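You operate a simulated robot arm through the tools that you are given. There is no shell and no other tool. Be economical: measure what you need, move in short steps, check, and stop when the job is done.

You are at the controls of a simulated two-armed robot. One attempt, no reset.

## Task
Take the hairbrush from its drawer, change hands and lay it on the dresser.
Fine: The brush lies in the middle small drawer; shut the drawer again. Pass the brush from one hand to the other in the air. The other brushes stay in the drawer. Where these are worked on the way, their far stop is far enough and under half their travel is too little: middle small drawer.
Where things are to end (x, y in the base frame): hairbrush within 0.06 m of [0.72, 0].
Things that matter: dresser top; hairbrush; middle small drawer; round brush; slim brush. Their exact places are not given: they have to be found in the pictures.

Only the result counts: the job must be done as asked and must still hold three seconds after the hand-in. Knocking over, shifting, dropping, spilling or breaking anything else fails it.

## Robot
Two 7-joint arms with two-finger parallel grippers on one trunk, on a base that drives. Base frame: it is fixed to the floor where the robot stands at the start and does not move with it; the origin is under the middle of the robot, x ahead of it, y to its left, z up. Lengths are in m, angles in degrees, forces in N, time in s.
The left shoulder is at the start at [0.06, 0.143, 0.901], the right one opposite. With the tool pointing down near the work surface each hand reaches from about 0.32 to 0.74 m from the robot's upright axis, wherever it stands, measured 20 degrees to its own side. Places, roughly: dresser top [0.8, 0, 0.8]; middle small drawer [0.7, 0, 0.7]. Payload 1.57 kg a hand.
The TCP of each hand is the grasp point between the finger pads, 0.03 m short of the fingertips. In the tool frame z runs along the fingers and y along their closing line. Largest opening 0.11 m; finger width 0.024, thickness 0.012; the body of the gripper, 0.048 by 0.112 m, starts 0.078 m behind the TCP.
Orientation is told as [roll, pitch, yaw] about the base's x, y, z axes, in that order, counted from this pose: with the fingers straight down and closing along the base's y, the tool's x points along the base's -x, its y along +y and its z along -z.

## Interface
- The arms move only by the tool play_rows. It takes "left_targets", "right_targets" or both (then of equal length, played together; a hand with none holds still); each is one flat list of numbers, 6 for each row, row after row: the shift along the tool's x, y, z in m, then the turn, a rotation vector about the tool's x, y, z in rad. In form: [dx, dy, dz, rx, ry, rz, dx, dy, dz, rx, ry, rz, ...]. A call has 1 to 8 rows; each row is the pose to reach, as a shift and turn from the pose commanded when the call began, along the tool's axes at that moment. "left_grip" and "right_grip" are, for a hand that has rows, the gripper command, from -1 (shut) to 1 (fully open), values between in proportion, set as the call begins (left out, the last holds). Each row takes 0.2 s and may step no farther than 0.05 m and 8.6 degrees from the row before; otherwise, or with a gripper value out of range, the whole call is refused. A pose out of reach is approached as far as the arm can. The call stops where the force on the tool passes 40 N (or 10 N more than at its start, if that is more) or the arm is blocked; 0.2 s more then pass. Each finger travels about 0.045 m/s and halts on what it meets, pressing with about 42 N; the grip force reading is that of the motor and also rises with nothing between the fingers. The clock runs only during rows and for 0.2 s after the last one: add rows that repeat a pose to give the fingers time. The reply holds the time, the measured pose of the TCP, the force on the tool along the base axes, the opening and the grip force, in the units named above and with some noise, with the torque about the TCP (base axes, N m) and any sound that the robot's microphone picked up.
- Cameras (640 x 400 px; columns grow to the right, rows downward): "scene" is now at [0.0376, -0.0124, 1.5107]; the picture's right is [0.13, -0.99, 0.00], its down [-0.84, -0.11, -0.52] and it looks along [0.52, 0.07, -0.85] (base axes); focal length 287 px, centre (320, 200). "left" rides on the left gripper at [0.07, -0.016, -0.141] in its tool frame; the picture's right is [0.23, 0.97, 0.00], its down [-0.86, 0.20, -0.48] and it looks along [-0.47, 0.11, 0.88] (tool axes); focal length 222 px, centre (320, 200). "right" rides on the right gripper at [0.07, 0.016, -0.141] in its tool frame; the picture's right is [-0.23, 0.97, 0.00], its down [-0.86, -0.20, -0.48] and it looks along [-0.47, -0.11, 0.88] (tool axes); focal length 222 px, centre (320, 200).
- grab_frame(camera): a new picture of that camera. It takes no simulated time.
- raise_lower(by): slides the trunk up (or, below 0, down) by that many m; the arms and the scene camera ride with it, the base frame stays. It gives what a move gives, with no picture.
- steer(legs): drives the robot by 1 to 6 legs, each [ahead, left, turn to the left] in m, m and degrees, along the robot's own axes; the way and the turn of a leg run together, so that a leg with both is an arc; at most 1.5 m and 180 degrees a leg. The arms and the cameras ride along, it lands a little off, and it stops where it bumps. It gives what a move gives.
- head_to(pan, tilt): turns the head with the scene camera to pan (to the left, within 86 degrees either way) and tilt (down, from -29 to 69), counted from straight ahead of the robot. It gives what a move gives.
- point_at(camera, pixels): there is no depth. For up to 12 entries [column, row, z] of the newest picture of that camera ("zoom" is the newest enlarged one), the place [x, y] in the base frame at which the ray of that pixel passes the height z, good to about 0.002 m, but the place of the scene camera against the robot may be out by one fixed shift of up to 0.025 m in any direction. It takes no simulated time.
- inspect(camera, box): a new picture of the part [left, top, right, bottom] of that camera's present view, enlarged. It takes no simulated time.
- hand_in(): hands the job in; it is judged then, once.

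Keep the steps short. Do not move on a guess: measure, check each grasp and each placing, and mend mistakes. In all there are 80 turns and 62 pictures (those below and enlarged ones count). Leave the grippers open and the arms clear of the work at the hand-in unless told otherwise, and finish with a single line.

The tools are called after "Call:" as name(argument=value, ...) on one line, values as JSON. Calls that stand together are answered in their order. play_rows: Moves the arms, as the interface text tells. Its arguments: {"type":"object","properties":{"left_targets":{"type":"array"},"left_grip":{"type":"number"},"right_targets":{"type":"array"},"right_grip":{"type":"number"}},"required":[]} The other tools are called the same way: raise_lower (by) slides the trunk up or down; steer (legs) drives the base; head_to (pan, tilt) turns the head that bears the scene camera; grab_frame (camera) takes a picture; point_at (camera, pixels) gives the place at which the rays of pixels pass given heights; inspect (camera, box) takes an enlarged picture of a part of a camera's view; hand_in () hands the job in.

At the start:

```text
t: 0.0
left_ee_pos: [0.417, 0.1976, 1.0095]
left_tcp_rot: [0.0, 0.0, 0.1]
left_force: [0.0, -0.7, 0.6]
left_wrist_torque: [-0.01, 0.01, -0.02]
left_opening: 0.1099
left_grip_force: 0.1
right_ee_pos: [0.4312, -0.1634, 1.08]
right_tcp_rot: [0.0, 0.0, 0.0]
right_force: [0.1, 0.8, 0.5]
right_wrist_torque: [0.0, 0.03, -0.02]
right_opening: 0.1101
right_grip_force: 0.1
trunk travel left (down, up): [-0.5, 0.09]
robot x, y, heading: [0.0014, 0.0033, -0.1]
head pan, tilt: [7.5, 58.4]
```

scene: 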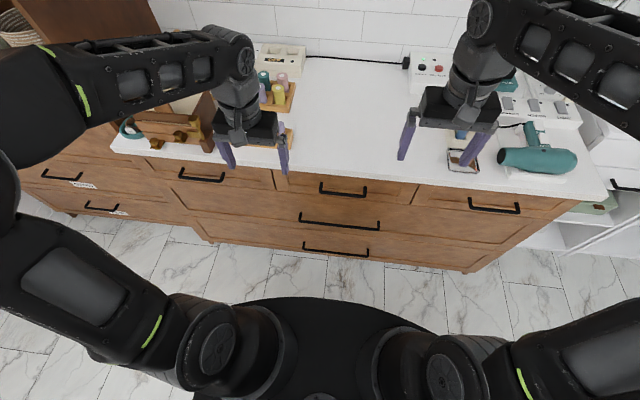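
right: 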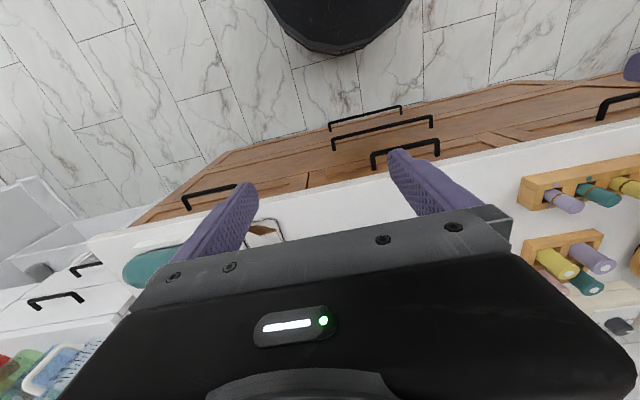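
left: 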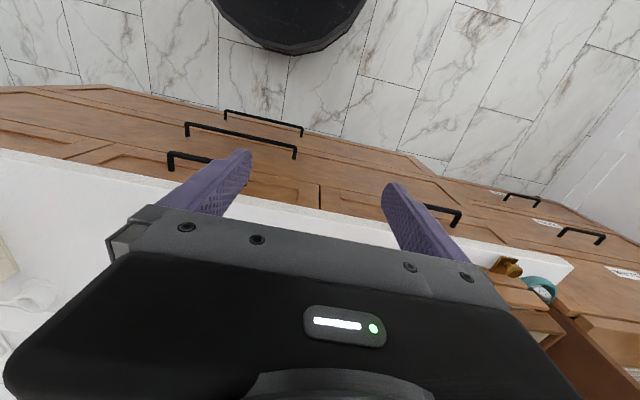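

I start by enlarging the dresser front around the middle small drawer handle (about 343,190), to measure it.

Call:
inspect(camera="scene", box=[240, 130, 440, 255])

Call:
point_at(camera="scene", pixels=[[320, 190, 0.7], [366, 195, 0.7], [343, 192, 0.7], [275, 168, 0.8], [418, 183, 0.8], [345, 176, 0.8], [345, 60, 0.8]])

Call:
inspect(camera="right", box=[300, 80, 500, 205])

```text
3.20 times, centred on (340, 192) of scene
```

zoom: 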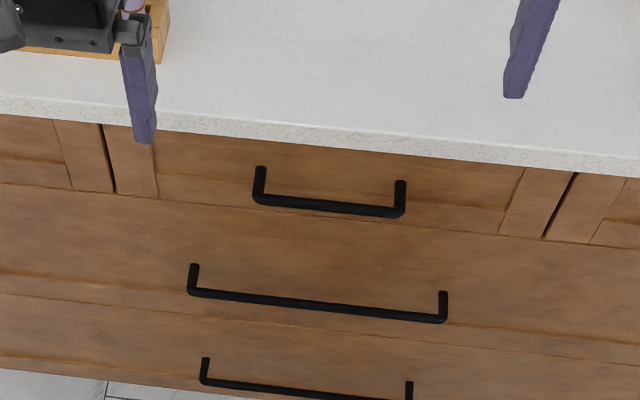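

```text
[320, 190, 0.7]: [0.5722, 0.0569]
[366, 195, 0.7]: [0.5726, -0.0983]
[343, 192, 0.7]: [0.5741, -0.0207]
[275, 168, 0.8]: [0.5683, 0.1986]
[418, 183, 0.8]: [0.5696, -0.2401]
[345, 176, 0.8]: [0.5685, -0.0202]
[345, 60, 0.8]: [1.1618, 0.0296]
```

```text
3.20 times, centred on (400, 142) of right
```

zoom: 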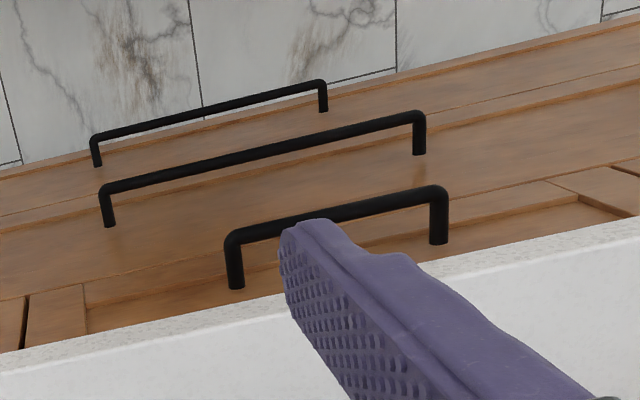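

Now I triangulate the handle corners from the two wrist cameras (right: corners about (372.5,153) and (438,139); left: corner near (168,153)).

Call:
inspect(camera="left", box=[120, 90, 320, 215])

Call:
point_at(camera="right", pixels=[[372.5, 153, 0.75], [372.5, 153, 0.7], [372.5, 153, 0.65], [438, 139, 0.75], [438, 139, 0.7], [438, 139, 0.65], [374, 169.5, 0.7], [437, 155.4, 0.7], [405, 172, 0.8], [405, 172, 0.77]])

Call:
point_at(camera="left", pixels=[[168, 153, 0.75], [168, 153, 0.7], [168, 153, 0.65]])

```text
3.20 times, centred on (220, 152) of left
```

zoom: 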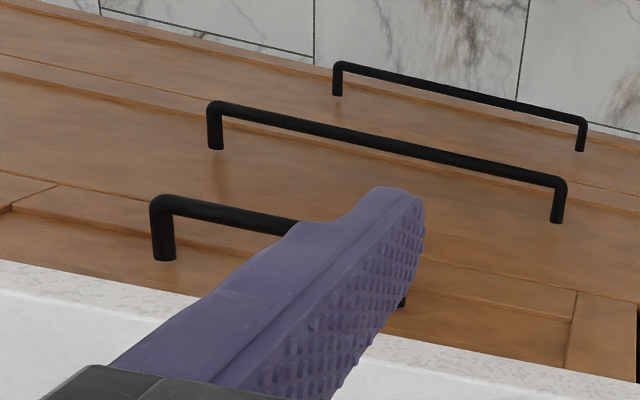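

```text
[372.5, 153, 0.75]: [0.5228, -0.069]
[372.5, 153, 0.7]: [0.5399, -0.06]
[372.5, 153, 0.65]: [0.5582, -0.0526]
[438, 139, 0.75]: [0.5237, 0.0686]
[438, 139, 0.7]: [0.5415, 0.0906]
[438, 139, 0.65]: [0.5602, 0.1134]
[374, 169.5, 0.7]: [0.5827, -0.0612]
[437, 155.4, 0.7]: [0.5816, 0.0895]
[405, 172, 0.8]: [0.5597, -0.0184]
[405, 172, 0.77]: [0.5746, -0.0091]
```

```text
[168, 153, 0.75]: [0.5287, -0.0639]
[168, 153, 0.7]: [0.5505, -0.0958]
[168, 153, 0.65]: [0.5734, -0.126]
```

Triangulated: the bar spans y about -0.07 to 0.07 at x about 0.53, z about 0.743, with the drawer face near x 0.567. I back the robot 0.15 m to make room for a horizontal grip. A slide up isn't needed.

Call:
steer(legs=[[-0.15, 0, 0]])

```text
t: 1.4
left_ee_pos: [0.2655, 0.1973, 1.0105]
left_tcp_rot: [0.1, -0.1, 0.0]
left_force: [-0.5, -0.2, -0.4]
left_wrist_torque: [-0.03, -0.06, -0.01]
left_opening: 0.1098
left_grip_force: 0.1
right_ee_pos: [0.2784, -0.1622, 1.0814]
right_tcp_rot: [-0.1, -0.1, 0.0]
right_force: [-0.6, 0.5, -0.2]
right_wrist_torque: [-0.01, -0.02, -0.02]
right_opening: 0.1102
right_grip_force: 0.1
trunk travel left (down, up): [-0.5, 0.09]
robot x, y, heading: [-0.1496, -0.0005, 0.2]
head pan, tilt: [7.5, 58.4]
```

Now I turn the right hand step by step towards "fingers forward, closing vertically", moving it forward and down a bit.

Call:
play_rows(right_targets=[-0.0125, 0.01, 0.0125, -0.08565, -0.08565, 0.08565, -0.025, 0.02, 0.025, -0.1713, -0.1713, 0.1713, -0.0375, 0.03, 0.0375, -0.25695, -0.25695, 0.25695, -0.05, 0.04, 0.05, -0.3426, -0.3426, 0.3426, -0.0625, 0.05, 0.0625, -0.42825, -0.42825, 0.42825, -0.075, 0.06, 0.075, -0.5139, -0.5139, 0.5139, -0.0875, 0.07, 0.0875, -0.59955, -0.59955, 0.59955, -0.1, 0.08, 0.1, -0.6852, -0.6852, 0.6852], right_grip=0)

```text
t: 3.2
left_ee_pos: [0.2672, 0.1975, 1.0081]
left_tcp_rot: [0.0, 0.1, 0.0]
left_force: [0.1, -0.5, 0.1]
left_wrist_torque: [0.0, 0.03, 0.0]
left_opening: 0.1102
left_grip_force: 0.0
right_ee_pos: [0.3709, -0.0803, 0.9716]
right_tcp_rot: [47.6, -17.1, -47.3]
right_force: [-0.3, 1.7, 1.4]
right_wrist_torque: [-0.23, 0.09, -0.18]
right_opening: 0.0551
right_grip_force: 0.1
right hand out of reach, approached as far as the arm can: row 7, 8
trunk travel left (down, up): [-0.5, 0.09]
robot x, y, heading: [-0.1533, -0.0044, 0.2]
head pan, tilt: [7.5, 58.4]
```

The right arm reached its limit in this sense of turn. The mirror image of the other sense is easy on the left arm: I return the right hand while turning the left hand the same way.

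Call:
play_rows(left_targets=[-0.0125, -0.005, 0.0125, -0.08565, -0.08565, 0.08565, -0.025, -0.01, 0.025, -0.1713, -0.1713, 0.1713, -0.0375, -0.015, 0.0375, -0.25695, -0.25695, 0.25695, -0.05, -0.02, 0.05, -0.3426, -0.3426, 0.3426, -0.0625, -0.025, 0.0625, -0.42825, -0.42825, 0.42825, -0.075, -0.03, 0.075, -0.5139, -0.5139, 0.5139, -0.0875, -0.035, 0.0875, -0.59955, -0.59955, 0.59955, -0.1, -0.04, 0.1, -0.6852, -0.6852, 0.6852], left_grip=0, right_targets=[-0.0074, -0.0058, -0.0033, 0.08565, 0.08565, -0.08565, -0.0148, -0.0116, -0.0066, 0.1713, 0.1713, -0.1713, -0.0222, -0.0174, -0.0099, 0.25695, 0.25695, -0.25695, -0.0296, -0.0232, -0.0132, 0.3426, 0.3426, -0.3426, -0.037, -0.029, -0.0165, 0.42825, 0.42825, -0.42825, -0.0444, -0.0348, -0.0198, 0.5139, 0.5139, -0.5139, -0.0518, -0.0406, -0.0231, 0.59955, 0.59955, -0.59955, -0.0592, -0.0464, -0.0264, 0.6852, 0.6852, -0.6852])

```text
t: 5.0
left_ee_pos: [0.3666, 0.157, 0.9098]
left_tcp_rot: [51.9, -19.1, -51.9]
left_force: [0.5, -1.4, 0.5]
left_wrist_torque: [-0.04, -0.04, 0.03]
left_opening: 0.0548
left_grip_force: 0.1
right_ee_pos: [0.3755, -0.1607, 0.9736]
right_tcp_rot: [-1.2, 4.7, 3.2]
right_force: [-1.0, 0.4, 0.8]
right_wrist_torque: [0.0, 0.03, 0.01]
right_opening: 0.0549
right_grip_force: 0.1
right hand out of reach, approached as far as the arm can: row 1
trunk travel left (down, up): [-0.5, 0.09]
robot x, y, heading: [-0.1497, -0.0008, -0.2]
head pan, tilt: [7.5, 58.4]
```

The left arm takes this turn fully. I finish the turn with the left hand, coming to about (0.40, 0.03, 0.82).

Call:
play_rows(left_targets=[-0.0125, -0.0187, 0.0051, -0.07486, -0.07486, 0.07486, -0.025, -0.0375, 0.0103, -0.14972, -0.14972, 0.14972, -0.0375, -0.0562, 0.0154, -0.22458, -0.22458, 0.22458, -0.05, -0.075, 0.0206, -0.29944, -0.29944, 0.29944, -0.0625, -0.0937, 0.0257, -0.3743, -0.3743, 0.3743, -0.075, -0.1124, 0.0308, -0.44916, -0.44916, 0.44916, -0.0875, -0.1312, 0.036, -0.52402, -0.52402, 0.52402], left_grip=0)

Call:
grab_frame(camera="left")

```text
t: 6.6
left_ee_pos: [0.4016, 0.0267, 0.8214]
left_tcp_rot: [90.1, 0.1, -90.1]
left_force: [-0.2, 0.8, -0.2]
left_wrist_torque: [0.02, 0.01, 0.04]
left_opening: 0.0549
left_grip_force: 0.1
right_ee_pos: [0.3733, -0.161, 0.9722]
right_tcp_rot: [-1.2, 4.6, 3.1]
right_force: [-0.4, -0.1, -0.2]
right_wrist_torque: [0.0, -0.01, 0.04]
right_opening: 0.055
right_grip_force: 0.1
trunk travel left (down, up): [-0.5, 0.09]
robot x, y, heading: [-0.1509, -0.0002, -0.1]
head pan, tilt: [7.5, 58.4]
```

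```text
55 pictures are left
```

left: 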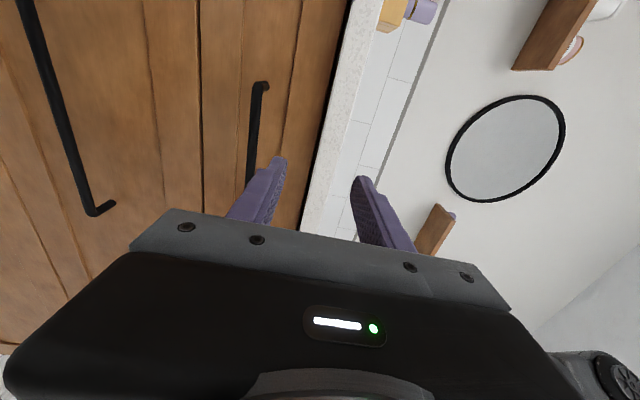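

The wrist view agrees: bar at z about 0.744 (left corner at pixel 262,83 gives y about 0.08). I narrow the opening to 0.04 and go down to bar height, then forward to x 0.50 and check.

Call:
play_rows(left_targets=[-0.013, -0.038, 0, 0, 0, 0, -0.0267, -0.0774, 0, 0, 0, 0, -0.0267, -0.0774, 0.035, 0, 0, 0, -0.0267, -0.0774, 0.07, 0, 0, 0, -0.0267, -0.0774, 0.088, 0, 0, 0], left_grip=-0.27)

Call:
grab_frame(camera="left")

```text
t: 7.8
left_ee_pos: [0.4892, 0.0004, 0.7432]
left_tcp_rot: [90.0, 0.0, -90.0]
left_force: [0.0, 0.2, 0.1]
left_wrist_torque: [0.02, 0.01, 0.03]
left_opening: 0.0402
left_grip_force: 0.2
right_ee_pos: [0.3757, -0.1611, 0.9728]
right_tcp_rot: [-1.1, 4.6, 3.1]
right_force: [-0.1, 0.0, 0.5]
right_wrist_torque: [0.0, -0.02, 0.02]
right_opening: 0.0548
right_grip_force: 0.0
trunk travel left (down, up): [-0.5, 0.09]
robot x, y, heading: [-0.1498, 0.0009, -0.0]
head pan, tilt: [7.5, 58.4]
```

```text
54 pictures are left
```

left: 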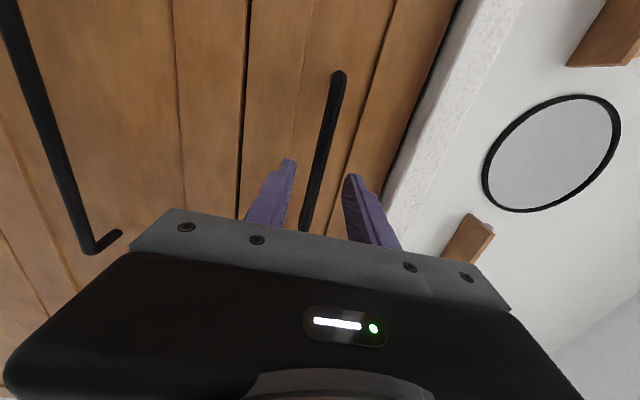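

The bar lies between the two fingers. I go 0.03 forward, then shut on it.

Call:
play_rows(left_targets=[0, 0, 0.015, 0, 0, 0, 0, 0, 0.03, 0, 0, 0])

Call:
play_rows(left_targets=[0, 0, 0, 0, 0, 0, 0, 0, 0, 0, 0, 0, 0, 0, 0, 0, 0, 0, 0, 0, 0, 0, 0, 0], left_grip=-1)

Call:
grab_frame(camera="left")

```text
t: 8.4
left_ee_pos: [0.5203, 0.0012, 0.7427]
left_tcp_rot: [90.0, 0.0, -90.0]
left_force: [0.2, 0.0, -0.6]
left_wrist_torque: [0.0, 0.0, -0.01]
left_opening: 0.0399
left_grip_force: 0.0
right_ee_pos: [0.3754, -0.1593, 0.9729]
right_tcp_rot: [-1.0, 4.7, 3.1]
right_force: [-0.4, -0.5, -0.6]
right_wrist_torque: [-0.01, 0.01, -0.02]
right_opening: 0.0551
right_grip_force: 0.1
trunk travel left (down, up): [-0.5, 0.09]
robot x, y, heading: [-0.1515, -0.0045, -0.3]
head pan, tilt: [7.5, 58.4]
```

```text
t: 9.4
left_ee_pos: [0.5194, -0.0, 0.7388]
left_tcp_rot: [89.8, 0.0, -90.0]
left_force: [-1.2, -1.5, -14.1]
left_wrist_torque: [-0.06, 0.21, -0.14]
left_opening: 0.0118
left_grip_force: 28.6
right_ee_pos: [0.3742, -0.1609, 0.9719]
right_tcp_rot: [-1.1, 4.6, 3.1]
right_force: [0.0, 0.6, -0.1]
right_wrist_torque: [0.03, -0.02, 0.01]
right_opening: 0.0552
right_grip_force: 0.0
trunk travel left (down, up): [-0.5, 0.09]
robot x, y, heading: [-0.1526, 0.0005, -0.1]
head pan, tilt: [7.5, 58.4]
```

```text
53 pictures are left
```

left: 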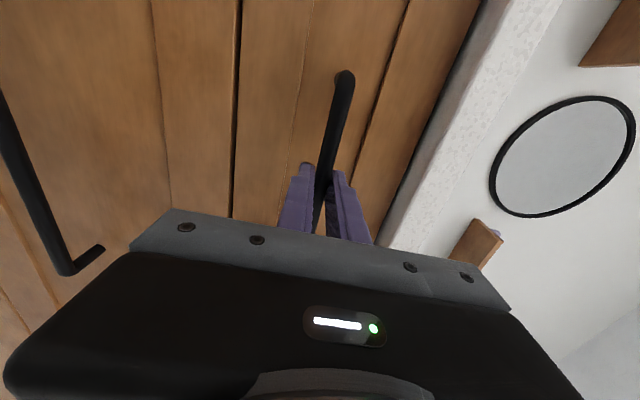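

Gripped (opening 0.0118, bar between pads). I ease the 14 N vertical preload and pull 0.06 m with the arm.

Call:
play_rows(left_targets=[0, -0.002, -0.005, 0, 0, 0, 0, -0.002, -0.02, 0, 0, 0, 0, -0.002, -0.04, 0, 0, 0, 0, -0.002, -0.06, 0, 0, 0])

```text
t: 10.4
left_ee_pos: [0.4588, 0.0006, 0.7398]
left_tcp_rot: [89.9, 0.0, -90.1]
left_force: [-0.7, -3.7, -12.2]
left_wrist_torque: [0.04, 0.24, 0.52]
left_opening: 0.0117
left_grip_force: 29.1
right_ee_pos: [0.3752, -0.1604, 0.9729]
right_tcp_rot: [-1.1, 4.6, 3.2]
right_force: [-0.3, 0.7, 0.2]
right_wrist_torque: [-0.04, 0.02, -0.01]
right_opening: 0.0551
right_grip_force: 0.1
trunk travel left (down, up): [-0.5, 0.09]
robot x, y, heading: [-0.15, -0.0003, 0.1]
head pan, tilt: [7.5, 58.4]
```

It slides freely. I pull further with the arm.

Call:
play_rows(left_targets=[0, -0.001, -0.02, 0, 0, 0, 0, -0.001, -0.04, 0, 0, 0, 0, -0.001, -0.06, 0, 0, 0, 0, -0.001, -0.08, 0, 0, 0, 0, -0.001, -0.1, 0, 0, 0, 0, -0.001, -0.12, 0, 0, 0])

Call:
grab_frame(camera="scene")

```text
t: 11.8
left_ee_pos: [0.3394, -0.0009, 0.7393]
left_tcp_rot: [90.1, 0.0, -90.1]
left_force: [-1.5, -7.7, 2.8]
left_wrist_torque: [-0.01, 0.07, -0.04]
left_opening: 0.012
left_grip_force: 29.1
right_ee_pos: [0.3751, -0.1616, 0.9738]
right_tcp_rot: [-1.0, 4.6, 3.2]
right_force: [-0.8, 0.8, -0.9]
right_wrist_torque: [0.01, 0.02, 0.03]
right_opening: 0.0551
right_grip_force: 0.0
trunk travel left (down, up): [-0.5, 0.09]
robot x, y, heading: [-0.1502, 0.0018, 0.0]
head pan, tilt: [7.5, 58.4]
```

```text
52 pictures are left
```

scene: 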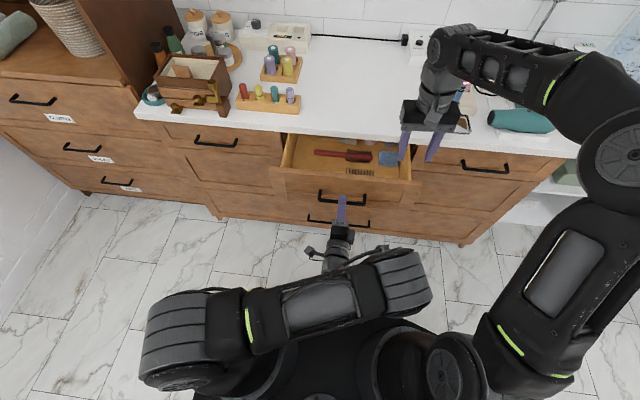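

Drawer is open 0.18 m, with a red brush, a blue one and another visible. I pull on till the far stop.

Call:
play_rows(left_targets=[0, 0, -0.015, 0, 0, 0, 0, 0, -0.03, 0, 0, 0, 0, 0, -0.045, 0, 0, 0, 0, 0, -0.06, 0, 0, 0])

Call:
inspect(camera="scene", box=[250, 110, 450, 235])

```text
t: 12.2
left_ee_pos: [0.3343, 0.0019, 0.7398]
left_tcp_rot: [89.9, -0.4, -89.8]
left_force: [0.9, -2.7, -12.7]
left_wrist_torque: [0.56, 0.17, -0.88]
left_opening: 0.012
left_grip_force: 28.8
right_ee_pos: [0.3756, -0.1614, 0.9732]
right_tcp_rot: [-1.1, 4.6, 3.1]
right_force: [-0.2, 0.2, -0.3]
right_wrist_torque: [-0.02, -0.03, -0.02]
right_opening: 0.055
right_grip_force: 0.0
trunk travel left (down, up): [-0.5, 0.09]
robot x, y, heading: [-0.1517, -0.0009, -0.2]
head pan, tilt: [7.5, 58.4]
stopped in row 2 (left hand): the force on the tool passed its limit at 48 N (the readings are from after the stop); the commanded pose is now the measured one
```

```text
3.20 times, centred on (350, 172) of scene
```

zoom: 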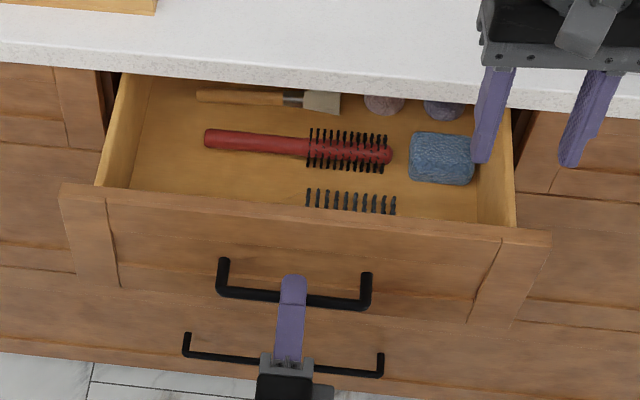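

Far stop met (travel about 0.185). Now I release the handle, back off, and lift the left hand clear to the side.

Call:
play_rows(left_targets=[0, 0, 0, 0, 0, 0, 0, 0, 0, 0, 0, 0, 0, 0, 0, 0, 0, 0, 0, 0, -0.02, 0, 0, 0, 0, 0, -0.045, 0, 0, 0], left_grip=-0.2)

Call:
grab_frame(camera="right")

```text
t: 13.4
left_ee_pos: [0.3433, 0.0212, 0.7708]
left_tcp_rot: [95.1, -1.1, -86.7]
left_force: [0.7, -3.9, -35.2]
left_wrist_torque: [0.28, 0.4, -0.53]
left_opening: 0.0749
left_grip_force: 17.6
right_ee_pos: [0.3753, -0.1621, 0.972]
right_tcp_rot: [-1.1, 4.7, 3.0]
right_force: [0.1, -0.4, -0.1]
right_wrist_torque: [-0.03, -0.03, 0.01]
right_opening: 0.0549
right_grip_force: 0.1
trunk travel left (down, up): [-0.5, 0.09]
robot x, y, heading: [-0.1545, -0.0, -0.5]
head pan, tilt: [7.5, 58.4]
stopped in row 5 (left hand): the force on the tool passed its limit at 45 N (the readings are from after the stop); the commanded pose is now the measured one
```

```text
50 pictures are left
```

right: 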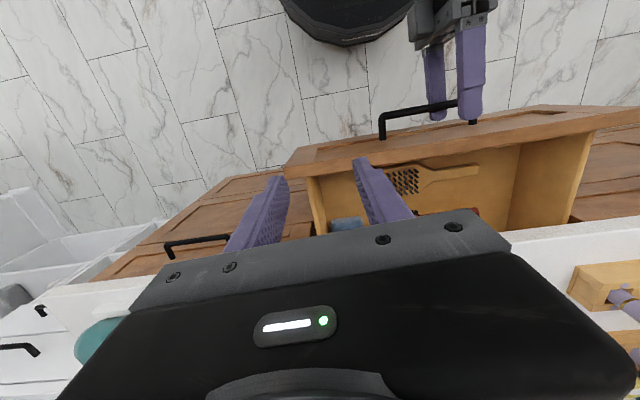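

Odd: the hand moved up and the force rose. I look closely before moving.

Call:
inspect(camera="right", box=[340, 0, 540, 190])

Call:
inspect(camera="scene", box=[260, 130, 430, 290])

Call:
grab_frame(camera="left")

```text
2.11 times, centred on (440, 95) of right
```

zoom: 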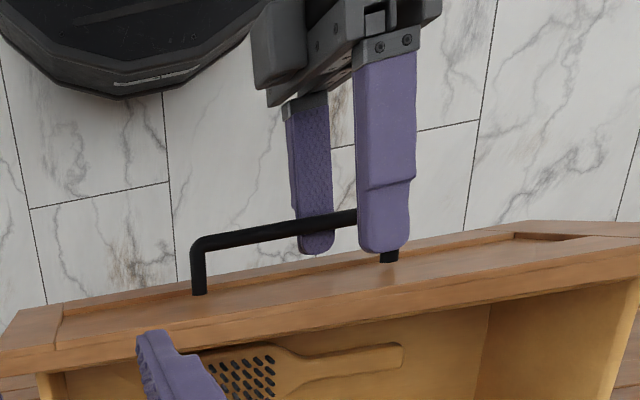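

```text
2.50 times, centred on (345, 210) of scene
```

zoom: 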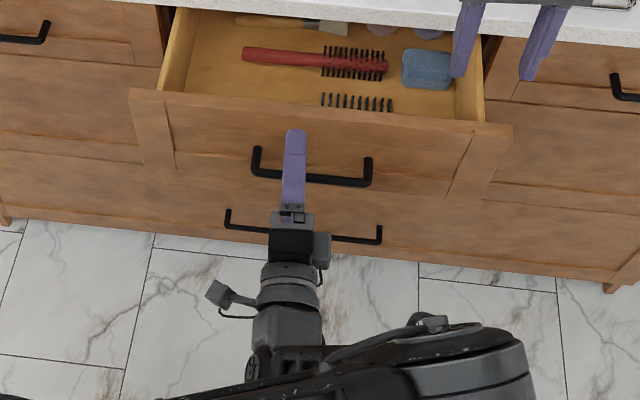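

```text
47 pictures are left
```

left: 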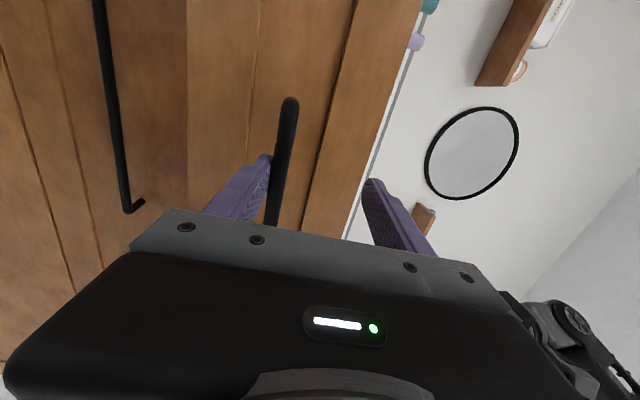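

The lower finger is hooked up against the bar: the arm couldn't fold back further and rose. I lower the hand to bar level, then will back off by driving.

Call:
play_rows(left_targets=[0, -0.01, 0, 0, 0, 0, 0, -0.02, 0, 0, 0, 0, 0, -0.027, 0, 0, 0, 0, 0, -0.027, 0, 0, 0, 0], left_grip=-0.2)

```text
t: 14.4
left_ee_pos: [0.3489, 0.0223, 0.7538]
left_tcp_rot: [96.6, -1.4, -86.5]
left_force: [-0.6, 0.2, 0.3]
left_wrist_torque: [0.0, 0.01, 0.0]
left_opening: 0.0439
left_grip_force: 0.1
right_ee_pos: [0.3741, -0.1622, 0.9734]
right_tcp_rot: [-1.1, 4.6, 3.0]
right_force: [0.2, 0.4, 0.6]
right_wrist_torque: [0.01, -0.01, -0.02]
right_opening: 0.0552
right_grip_force: 0.0
trunk travel left (down, up): [-0.5, 0.09]
robot x, y, heading: [-0.1536, -0.0018, 0.1]
head pan, tilt: [7.5, 58.4]
```

Free now (no force, opening 0.044). I drive back 0.10 m to slip the fingers off the bar.

Call:
steer(legs=[[-0.1, 0, 0]])

Call:
inspect(camera="scene", box=[220, 80, 460, 230])

```text
t: 15.6
left_ee_pos: [0.2499, 0.0234, 0.7544]
left_tcp_rot: [96.6, -1.4, -86.4]
left_force: [-0.3, -0.1, 0.6]
left_wrist_torque: [0.03, -0.03, 0.0]
left_opening: 0.0441
left_grip_force: 0.1
right_ee_pos: [0.2739, -0.1609, 0.9733]
right_tcp_rot: [-1.1, 4.5, 3.0]
right_force: [-0.2, 0.3, 1.4]
right_wrist_torque: [-0.02, -0.02, 0.0]
right_opening: 0.0551
right_grip_force: 0.1
trunk travel left (down, up): [-0.5, 0.09]
robot x, y, heading: [-0.2503, 0.0013, -0.2]
head pan, tilt: [7.5, 58.4]
```

```text
2.67 times, centred on (340, 155) of scene
```

zoom: 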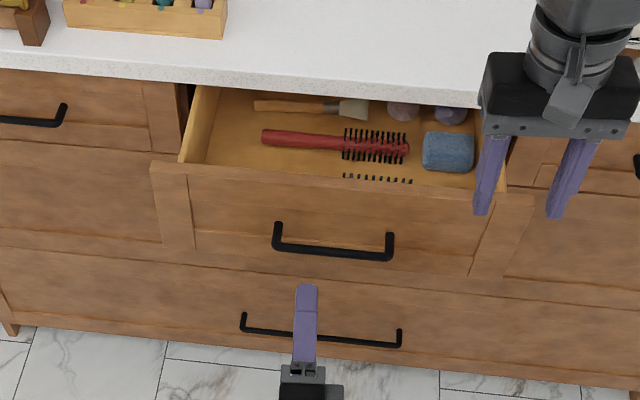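

The paddle hairbrush lies flat right behind the drawer front. Now I bring the left hand up, out to the left and back towards pointing down (closing along x), and turn the right hand by 90° to close along x too.

Call:
play_rows(left_targets=[0.025, 0.031, 0.005, 0.148, 0, 0, 0.05, 0.062, 0.01, 0.296, 0, 0, 0.075, 0.093, 0.015, 0.444, 0, 0, 0.1, 0.124, 0.02, 0.592, 0, 0, 0.125, 0.155, 0.025, 0.74, 0, 0, 0.15, 0.186, 0.03, 0.888, 0, 0, 0.175, 0.217, 0.035, 1.036, 0, 0, 0.2, 0.248, 0.04, 1.184, 0, 0], right_targets=[0, 0, 0, 0, 0, -0.148, 0, 0, 0, 0, 0, -0.296, 0, 0, 0, 0, 0, -0.444, 0, 0, 0, 0, 0, -0.592, 0, 0, 0, 0, 0, -0.74, 0, 0, 0, 0, 0, -0.888, 0, 0, 0, 0, 0, -1.036, 0, 0, 0, 0, 0, -1.184])

```text
t: 17.4
left_ee_pos: [0.2493, 0.23, 0.9997]
left_tcp_rot: [28.8, -1.3, -86.0]
left_force: [-1.3, -2.0, 0.3]
left_wrist_torque: [0.05, -0.03, 0.04]
left_opening: 0.0441
left_grip_force: 0.0
left hand out of reach, approached as far as the arm can: row 4, 5
right_ee_pos: [0.2751, -0.1611, 0.9736]
right_tcp_rot: [3.7, 2.8, 71.2]
right_force: [0.0, 0.5, 0.9]
right_wrist_torque: [0.03, 0.04, -0.05]
right_opening: 0.0547
right_grip_force: 0.0
trunk travel left (down, up): [-0.5, 0.09]
robot x, y, heading: [-0.2513, 0.0009, -0.3]
head pan, tilt: [7.5, 58.4]
```

Now I finish both rotations to exactly "fingers down, closing along x" and move the left hand over the drawer to look at the brush.

Call:
play_rows(left_targets=[-0.0375, 0.0219, 0.012, 0.1257, 0.0057, 0.0175, -0.075, 0.0438, 0.024, 0.2514, 0.0114, 0.035, -0.1125, 0.0657, 0.036, 0.377, 0.017, 0.0525, -0.15, 0.0876, 0.0482, 0.5027, 0.0227, 0.07], left_grip=-0.3, right_targets=[0, 0, 0, 0.0215, -0.0163, -0.1093, 0, 0, 0, 0.043, -0.0326, -0.2186, 0, 0, 0, 0.0646, -0.0489, -0.328, 0, 0, 0, 0.0646, -0.0489, -0.328])

Call:
grab_frame(camera="left")

Call:
grab_frame(camera="right")

```text
t: 18.4
left_ee_pos: [0.3579, 0.0862, 1.002]
left_tcp_rot: [-0.2, 0.9, -90.1]
left_force: [0.2, 1.9, 0.4]
left_wrist_torque: [-0.03, 0.01, -0.01]
left_opening: 0.0384
left_grip_force: 0.1
right_ee_pos: [0.2758, -0.1631, 0.9727]
right_tcp_rot: [0.4, -0.8, 89.7]
right_force: [0.7, -0.8, 0.0]
right_wrist_torque: [0.02, -0.01, -0.02]
right_opening: 0.055
right_grip_force: 0.0
trunk travel left (down, up): [-0.5, 0.09]
robot x, y, heading: [-0.2508, -0.0001, -0.2]
head pan, tilt: [7.5, 58.4]
```

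```text
45 pictures are left
```

left: 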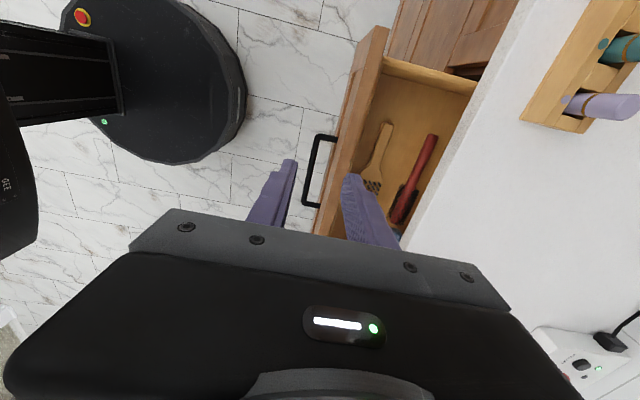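

```text
44 pictures are left
```

right: 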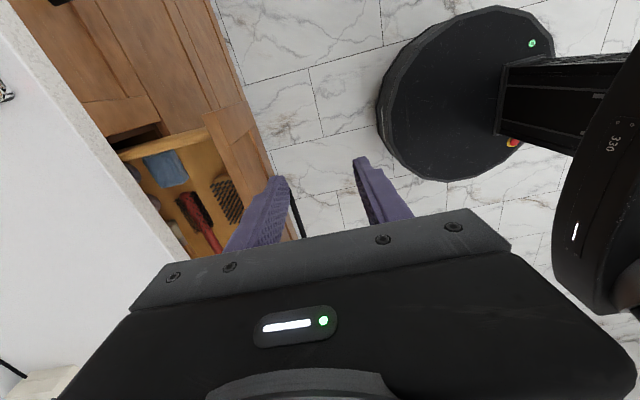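

The brush's handle end shows in the left view at (388,125), the bristle head in the right view at (227,200). I enlarge both.

Call:
inspect(camera="left", box=[310, 60, 490, 210])

Call:
inspect(camera="right", box=[110, 110, 300, 260])

```text
2.67 times, centred on (400, 135) of left
```

zoom: 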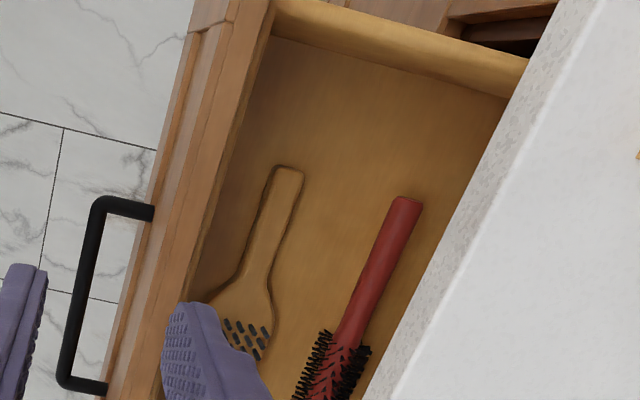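

```text
2.67 times, centred on (205, 185) of right
```

zoom: 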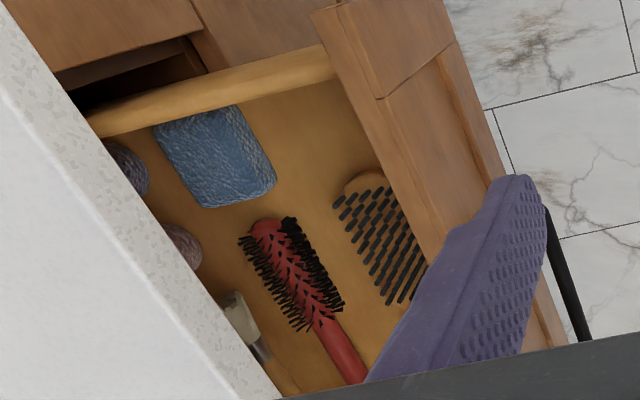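

Call:
point_at(camera="left", pixels=[[388.4, 123.8, 0.66], [388.4, 123.8, 0.7], [378.3, 157.5, 0.66], [378.3, 157.5, 0.7], [371, 176, 0.7], [371, 176, 0.66], [381, 75, 0.7], [381, 70, 0.76], [430, 135, 0.7]])

Call:
point_at(camera="right", pixels=[[221.1, 175.6, 0.66], [221.1, 175.6, 0.7], [209, 187, 0.7], [209, 187, 0.66], [236, 180, 0.7], [215, 118, 0.76], [262, 205, 0.76]])

```text
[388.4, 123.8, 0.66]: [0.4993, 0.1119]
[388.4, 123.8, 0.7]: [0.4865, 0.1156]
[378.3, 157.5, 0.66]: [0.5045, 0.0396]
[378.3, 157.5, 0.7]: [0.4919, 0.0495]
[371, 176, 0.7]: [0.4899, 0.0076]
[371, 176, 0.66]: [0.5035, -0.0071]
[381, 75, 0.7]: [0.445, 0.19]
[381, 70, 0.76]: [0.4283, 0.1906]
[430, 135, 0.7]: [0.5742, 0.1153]
```

```text
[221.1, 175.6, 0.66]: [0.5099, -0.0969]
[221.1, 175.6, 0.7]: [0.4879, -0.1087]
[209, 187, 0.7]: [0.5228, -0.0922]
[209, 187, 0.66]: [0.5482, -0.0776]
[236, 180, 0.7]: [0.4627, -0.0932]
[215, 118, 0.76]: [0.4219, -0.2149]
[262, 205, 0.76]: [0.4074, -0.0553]
```

The brush lies along y at x≈0.49, from y≈-0.105 (head) to y≈0.115 (handle end). Plan: left hand takes the handle at y≈0.055, then right takes the head in the air, left shuts the drawer, right lays it down. I drive 0.12 m forward to be in reach.

Call:
steer(legs=[[0.12, 0, 0]])

Call:
inspect(camera="left", box=[190, 40, 430, 190])

```text
t: 19.6
left_ee_pos: [0.4793, 0.0867, 1.0028]
left_tcp_rot: [-0.1, 0.9, -89.8]
left_force: [0.2, -0.3, 0.3]
left_wrist_torque: [-0.02, 0.07, 0.0]
left_opening: 0.0385
left_grip_force: 0.1
right_ee_pos: [0.3966, -0.1602, 0.9743]
right_tcp_rot: [0.5, -0.7, 89.8]
right_force: [1.0, -1.2, -0.7]
right_wrist_torque: [-0.03, 0.03, -0.01]
right_opening: 0.0549
right_grip_force: 0.1
trunk travel left (down, up): [-0.5, 0.09]
robot x, y, heading: [-0.1324, 0.0002, 0.2]
head pan, tilt: [7.5, 58.4]
```

```text
2.67 times, centred on (310, 115) of left
```

zoom: 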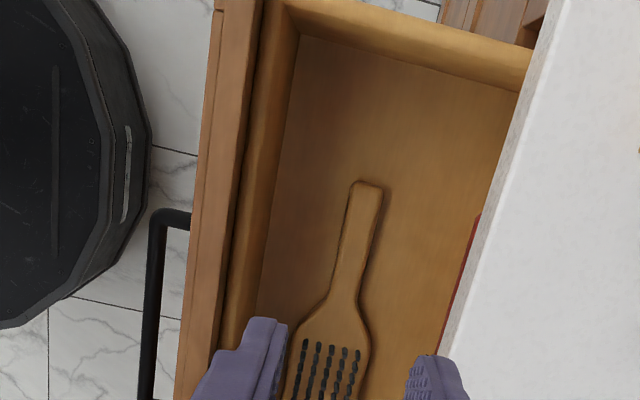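

Call:
point_at(camera="left", pixels=[[328, 108.6, 0.69], [323.5, 130, 0.69], [323.5, 130, 0.66], [319.4, 148.8, 0.69], [319.4, 148.8, 0.66], [370, 122.5, 0.8], [275, 105, 0.77], [248, 118, 0.744], [317.5, 130, 0.69], [330, 130, 0.69]])

```text
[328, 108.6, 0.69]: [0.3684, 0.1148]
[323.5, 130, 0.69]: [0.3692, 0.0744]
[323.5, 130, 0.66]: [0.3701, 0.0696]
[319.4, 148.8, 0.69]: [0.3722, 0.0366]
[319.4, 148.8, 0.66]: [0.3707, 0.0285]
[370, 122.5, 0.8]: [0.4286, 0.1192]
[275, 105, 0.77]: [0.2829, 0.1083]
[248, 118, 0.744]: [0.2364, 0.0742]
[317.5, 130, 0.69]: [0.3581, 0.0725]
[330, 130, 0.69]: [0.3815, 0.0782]
```

point_at still used the pose from before the drive, so I add 0.121 m: handle axis x≈0.490, width ≈0.024; dresser edge x≈0.555. To keep the gripper body clear of the edge, I tilt the hand 6° and descend to z 0.80 above the handle at y 0.055.

Call:
play_rows(left_targets=[-0.0064, 0.002, 0.0406, -0.021, 0, 0, -0.0128, 0.004, 0.0812, -0.042, 0, 0, -0.0192, 0.006, 0.1218, -0.063, 0, 0, -0.0256, 0.008, 0.1624, -0.084, 0, 0, -0.032, 0.01, 0.203, -0.105, 0, 0], left_grip=-0.09)

Call:
grab_frame(camera="left")

Call:
grab_frame(camera="right")

```text
t: 20.8
left_ee_pos: [0.4883, 0.0587, 0.7979]
left_tcp_rot: [6.1, 0.8, -90.0]
left_force: [0.9, -0.1, 0.5]
left_wrist_torque: [-0.03, -0.03, 0.0]
left_opening: 0.0502
left_grip_force: 0.0
right_ee_pos: [0.3959, -0.1612, 0.9748]
right_tcp_rot: [0.3, -0.7, 89.8]
right_force: [0.7, -0.5, 0.5]
right_wrist_torque: [0.01, 0.04, -0.01]
right_opening: 0.0551
right_grip_force: 0.1
trunk travel left (down, up): [-0.5, 0.09]
robot x, y, heading: [-0.1321, -0.0017, 0.2]
head pan, tilt: [7.5, 58.4]
```

```text
40 pictures are left
```

left: 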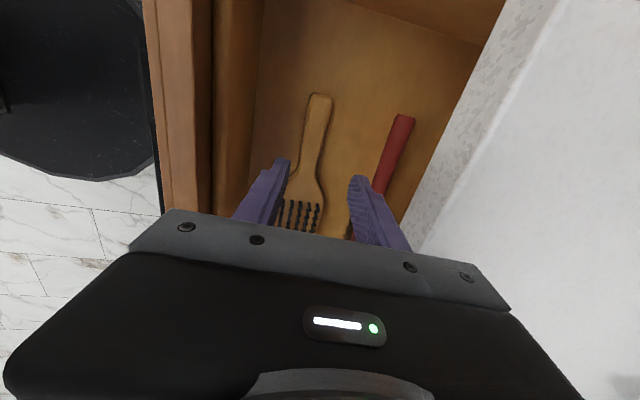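

```text
39 pictures are left
```

right: 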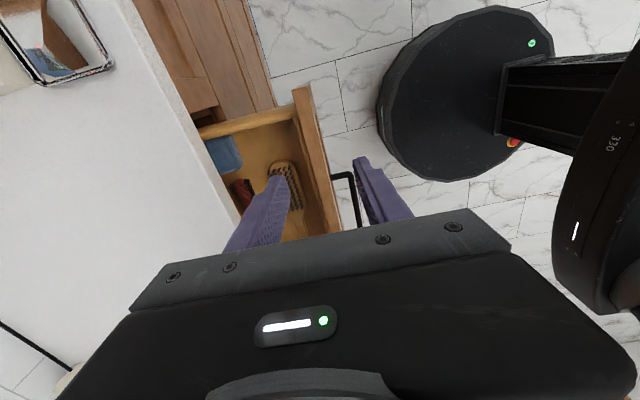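

Call:
point_at(camera="left", pixels=[[320, 97, 0.69], [320, 97, 0.67], [313, 133, 0.69], [313, 133, 0.67], [306, 165, 0.69], [306, 165, 0.67], [302, 133, 0.69], [325, 133, 0.69], [400, 120, 0.7], [412, 245, 0.8], [470, 140, 0.8]])

Call:
point_at(camera="right", pixels=[[281, 164, 0.69], [281, 164, 0.67], [268, 175, 0.69], [290, 168, 0.69]])

```text
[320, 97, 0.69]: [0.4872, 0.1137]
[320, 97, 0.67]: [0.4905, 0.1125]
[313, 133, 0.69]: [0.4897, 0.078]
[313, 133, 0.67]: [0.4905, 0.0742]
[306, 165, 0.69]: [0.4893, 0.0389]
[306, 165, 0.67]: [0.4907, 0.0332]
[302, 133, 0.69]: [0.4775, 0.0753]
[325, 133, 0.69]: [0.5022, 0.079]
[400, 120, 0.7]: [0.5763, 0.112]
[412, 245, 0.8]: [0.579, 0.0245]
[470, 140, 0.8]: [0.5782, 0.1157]
```

```text
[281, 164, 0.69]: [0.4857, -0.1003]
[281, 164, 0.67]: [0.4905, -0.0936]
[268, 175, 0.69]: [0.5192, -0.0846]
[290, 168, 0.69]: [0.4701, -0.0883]
```

Handle axis x≈0.490, between the fingers. I descend slowly toward the drawer floor.

Call:
play_rows(left_targets=[0, -0.0018, 0.02, 0, 0, 0, 0, -0.0035, 0.04, 0, 0, 0, 0, -0.0053, 0.06, 0, 0, 0, 0, -0.0062, 0.07, 0, 0, 0, 0, -0.0071, 0.08, 0, 0, 0])

Call:
grab_frame(camera="left")

```text
t: 22.0
left_ee_pos: [0.4889, 0.0598, 0.7198]
left_tcp_rot: [6.0, 0.9, -89.9]
left_force: [-0.5, 0.3, 0.3]
left_wrist_torque: [0.0, 0.02, -0.02]
left_opening: 0.0501
left_grip_force: 0.1
right_ee_pos: [0.3953, -0.1603, 0.9737]
right_tcp_rot: [0.5, -0.6, 89.9]
right_force: [1.1, 0.2, 0.2]
right_wrist_torque: [0.05, -0.03, -0.01]
right_opening: 0.0551
right_grip_force: 0.0
trunk travel left (down, up): [-0.5, 0.09]
robot x, y, heading: [-0.1309, -0.0003, 0.2]
head pan, tilt: [7.5, 58.4]
```

```text
38 pictures are left
```

left: 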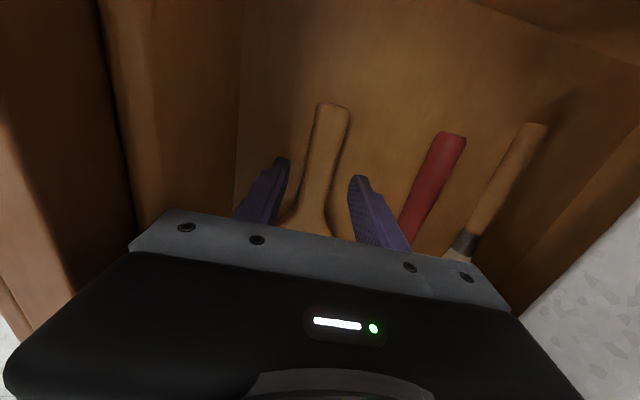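

Call:
point_at(camera="left", pixels=[[332, 106, 0.7], [332, 106, 0.68], [332, 106, 0.66], [332, 106, 0.64], [323, 160, 0.68], [323, 160, 0.66], [309, 150, 0.66], [340, 150, 0.66]])

```text
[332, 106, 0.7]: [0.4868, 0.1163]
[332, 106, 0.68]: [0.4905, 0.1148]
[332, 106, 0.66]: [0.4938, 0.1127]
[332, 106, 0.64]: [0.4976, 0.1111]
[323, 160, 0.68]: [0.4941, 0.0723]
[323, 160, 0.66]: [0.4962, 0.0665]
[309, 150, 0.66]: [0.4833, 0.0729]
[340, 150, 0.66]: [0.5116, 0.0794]
```

Still no contact; I go on down in small steps until the tips touch the floor.

Call:
play_rows(left_targets=[0, 0.0015, 0.006, 0, 0, 0, 0, 0.001, 0.012, 0, 0, 0, 0, 0.0005, 0.018, 0, 0, 0])

Call:
grab_frame(camera="left")

```text
t: 22.6
left_ee_pos: [0.4971, 0.0598, 0.7177]
left_tcp_rot: [6.8, 0.7, -89.6]
left_force: [1.6, 2.0, 18.9]
left_wrist_torque: [-0.01, 0.93, 0.04]
left_opening: 0.0495
left_grip_force: 0.1
right_ee_pos: [0.3945, -0.1611, 0.9728]
right_tcp_rot: [0.4, -0.7, 89.8]
right_force: [1.2, -0.1, -0.2]
right_wrist_torque: [-0.02, -0.02, 0.02]
right_opening: 0.0548
right_grip_force: 0.0
trunk travel left (down, up): [-0.5, 0.09]
robot x, y, heading: [-0.1324, 0.0008, -0.1]
head pan, tilt: [7.5, 58.4]
stopped in row 2 (left hand): the force on the tool passed its limit at 46 N (the readings are from after the stop); the commanded pose is now the measured one
```

```text
37 pictures are left
```

left: 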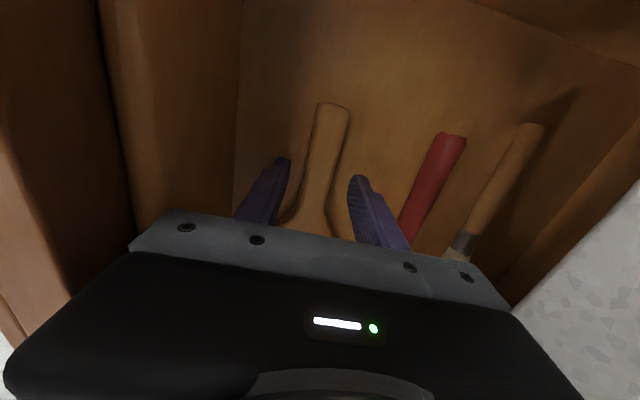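

Contact at TCP z≈0.716; torque hints that it may be the gripper body rather than a fingertip. I look from the scene camera.

Call:
inspect(camera="scene", box=[250, 90, 410, 210])

Call:
inspect(camera="right", box=[160, 60, 420, 240])

```text
3.33 times, centred on (330, 150) of scene
```

zoom: 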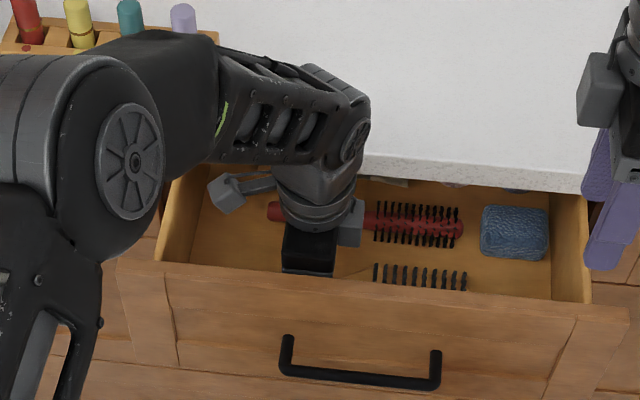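

```text
2.22 times, centred on (290, 150) of right
```

zoom: 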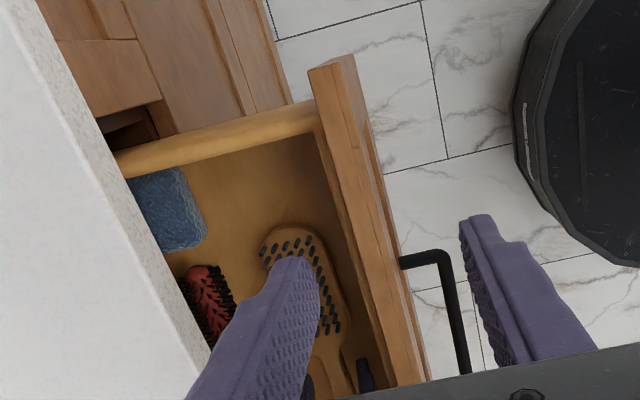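

I back the x drift out (to 0.490), staying at this height, and close gently to see whether the handle is between the pads.

Call:
play_rows(left_targets=[0, -0.0035, 0, -0.0, 0, 0, 0, -0.007, 0, 0, 0, 0])

Call:
play_rows(left_targets=[0, 0, 0, 0, 0, 0, 0, 0, 0, 0, 0, 0, 0, 0, 0, 0, 0, 0, 0, 0, 0, 0, 0, 0], left_grip=-0.7)

Call:
grab_frame(camera="left")

```text
t: 23.2
left_ee_pos: [0.4881, 0.0603, 0.7175]
left_tcp_rot: [7.0, 0.8, -89.8]
left_force: [-0.1, 4.3, 38.0]
left_wrist_torque: [-0.38, 1.8, -0.06]
left_opening: 0.0497
left_grip_force: 0.1
right_ee_pos: [0.3938, -0.1612, 0.9762]
right_tcp_rot: [0.3, -0.7, 89.8]
right_force: [-0.3, -0.2, 0.0]
right_wrist_torque: [0.03, -0.05, -0.02]
right_opening: 0.0552
right_grip_force: 0.1
trunk travel left (down, up): [-0.5, 0.09]
robot x, y, heading: [-0.1295, 0.0005, 0.2]
head pan, tilt: [7.5, 58.4]
```

```text
t: 23.9
left_ee_pos: [0.4901, 0.0595, 0.7166]
left_tcp_rot: [6.8, 0.7, -89.6]
left_force: [1.2, 0.7, 11.5]
left_wrist_torque: [-0.09, 0.24, 0.03]
left_opening: 0.0274
left_grip_force: 6.0
right_ee_pos: [0.3947, -0.1605, 0.9728]
right_tcp_rot: [0.4, -0.7, 89.8]
right_force: [0.0, -0.6, 0.0]
right_wrist_torque: [0.0, 0.01, 0.02]
right_opening: 0.0548
right_grip_force: 0.1
trunk travel left (down, up): [-0.5, 0.09]
robot x, y, heading: [-0.1334, -0.0025, -0.0]
head pan, tilt: [7.5, 58.4]
stopped in row 3 (left hand): the force on the tool passed its limit at 48 N (the readings are from after the stop); the commanded pose is now the measured one
```

```text
34 pictures are left
```

left: 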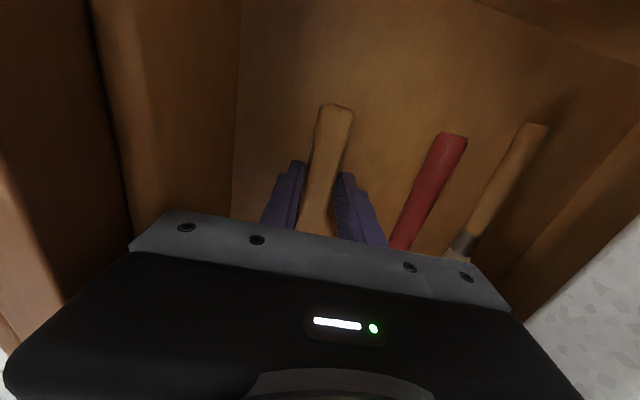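

Pads touch the handle at 0.027 opening. I close fully.

Call:
play_rows(left_targets=[0, 0, -0.001, 0, 0, 0, 0, 0, -0.001, 0, 0, 0, 0, 0, -0.001, 0, 0, 0, 0, 0, -0.001, 0, 0, 0], left_grip=-1)

```text
t: 24.9
left_ee_pos: [0.4875, 0.061, 0.7178]
left_tcp_rot: [6.7, 0.7, -89.5]
left_force: [-1.4, 0.4, 10.8]
left_wrist_torque: [-0.52, 0.35, -0.05]
left_opening: 0.0254
left_grip_force: 36.7
right_ee_pos: [0.3946, -0.16, 0.9742]
right_tcp_rot: [0.4, -0.7, 89.8]
right_force: [0.2, 0.5, 0.0]
right_wrist_torque: [0.02, 0.0, 0.02]
right_opening: 0.0554
right_grip_force: 0.0
trunk travel left (down, up): [-0.5, 0.09]
robot x, y, heading: [-0.1274, 0.0016, 0.1]
head pan, tilt: [7.5, 58.4]
```

Firm grip (36.7 N at 0.0254). I lift 0.03 and check.

Call:
play_rows(left_targets=[0, 0.0012, -0.01, 0, 0, 0, 0, 0.0023, -0.02, 0, 0, 0, 0, 0.0035, -0.03, 0, 0, 0])

Call:
grab_frame(camera="left")

Call:
grab_frame(camera="right")

```text
t: 25.8
left_ee_pos: [0.4885, 0.0603, 0.7472]
left_tcp_rot: [6.5, 0.8, -89.5]
left_force: [0.0, 0.8, -0.9]
left_wrist_torque: [0.1, 0.02, 0.0]
left_opening: 0.0253
left_grip_force: 37.4
right_ee_pos: [0.3954, -0.1607, 0.9747]
right_tcp_rot: [0.3, -0.7, 89.8]
right_force: [-0.3, 0.0, 0.0]
right_wrist_torque: [0.0, -0.03, -0.01]
right_opening: 0.0548
right_grip_force: 0.2
trunk travel left (down, up): [-0.5, 0.09]
robot x, y, heading: [-0.1316, -0.001, 0.1]
head pan, tilt: [7.5, 58.4]
```

```text
33 pictures are left
```

left: 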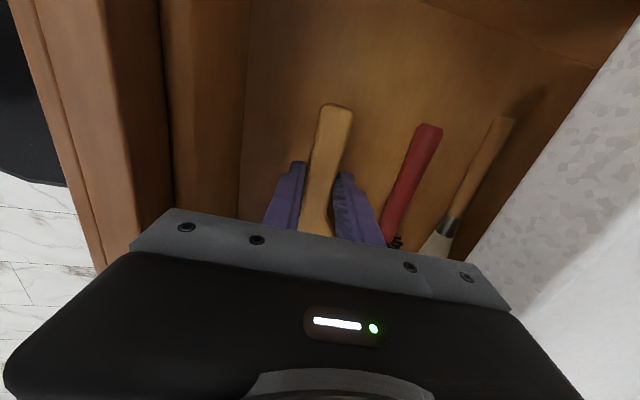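

```text
32 pictures are left
```

right: 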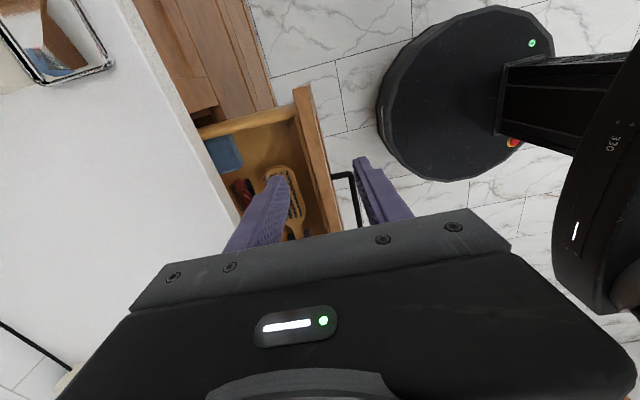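

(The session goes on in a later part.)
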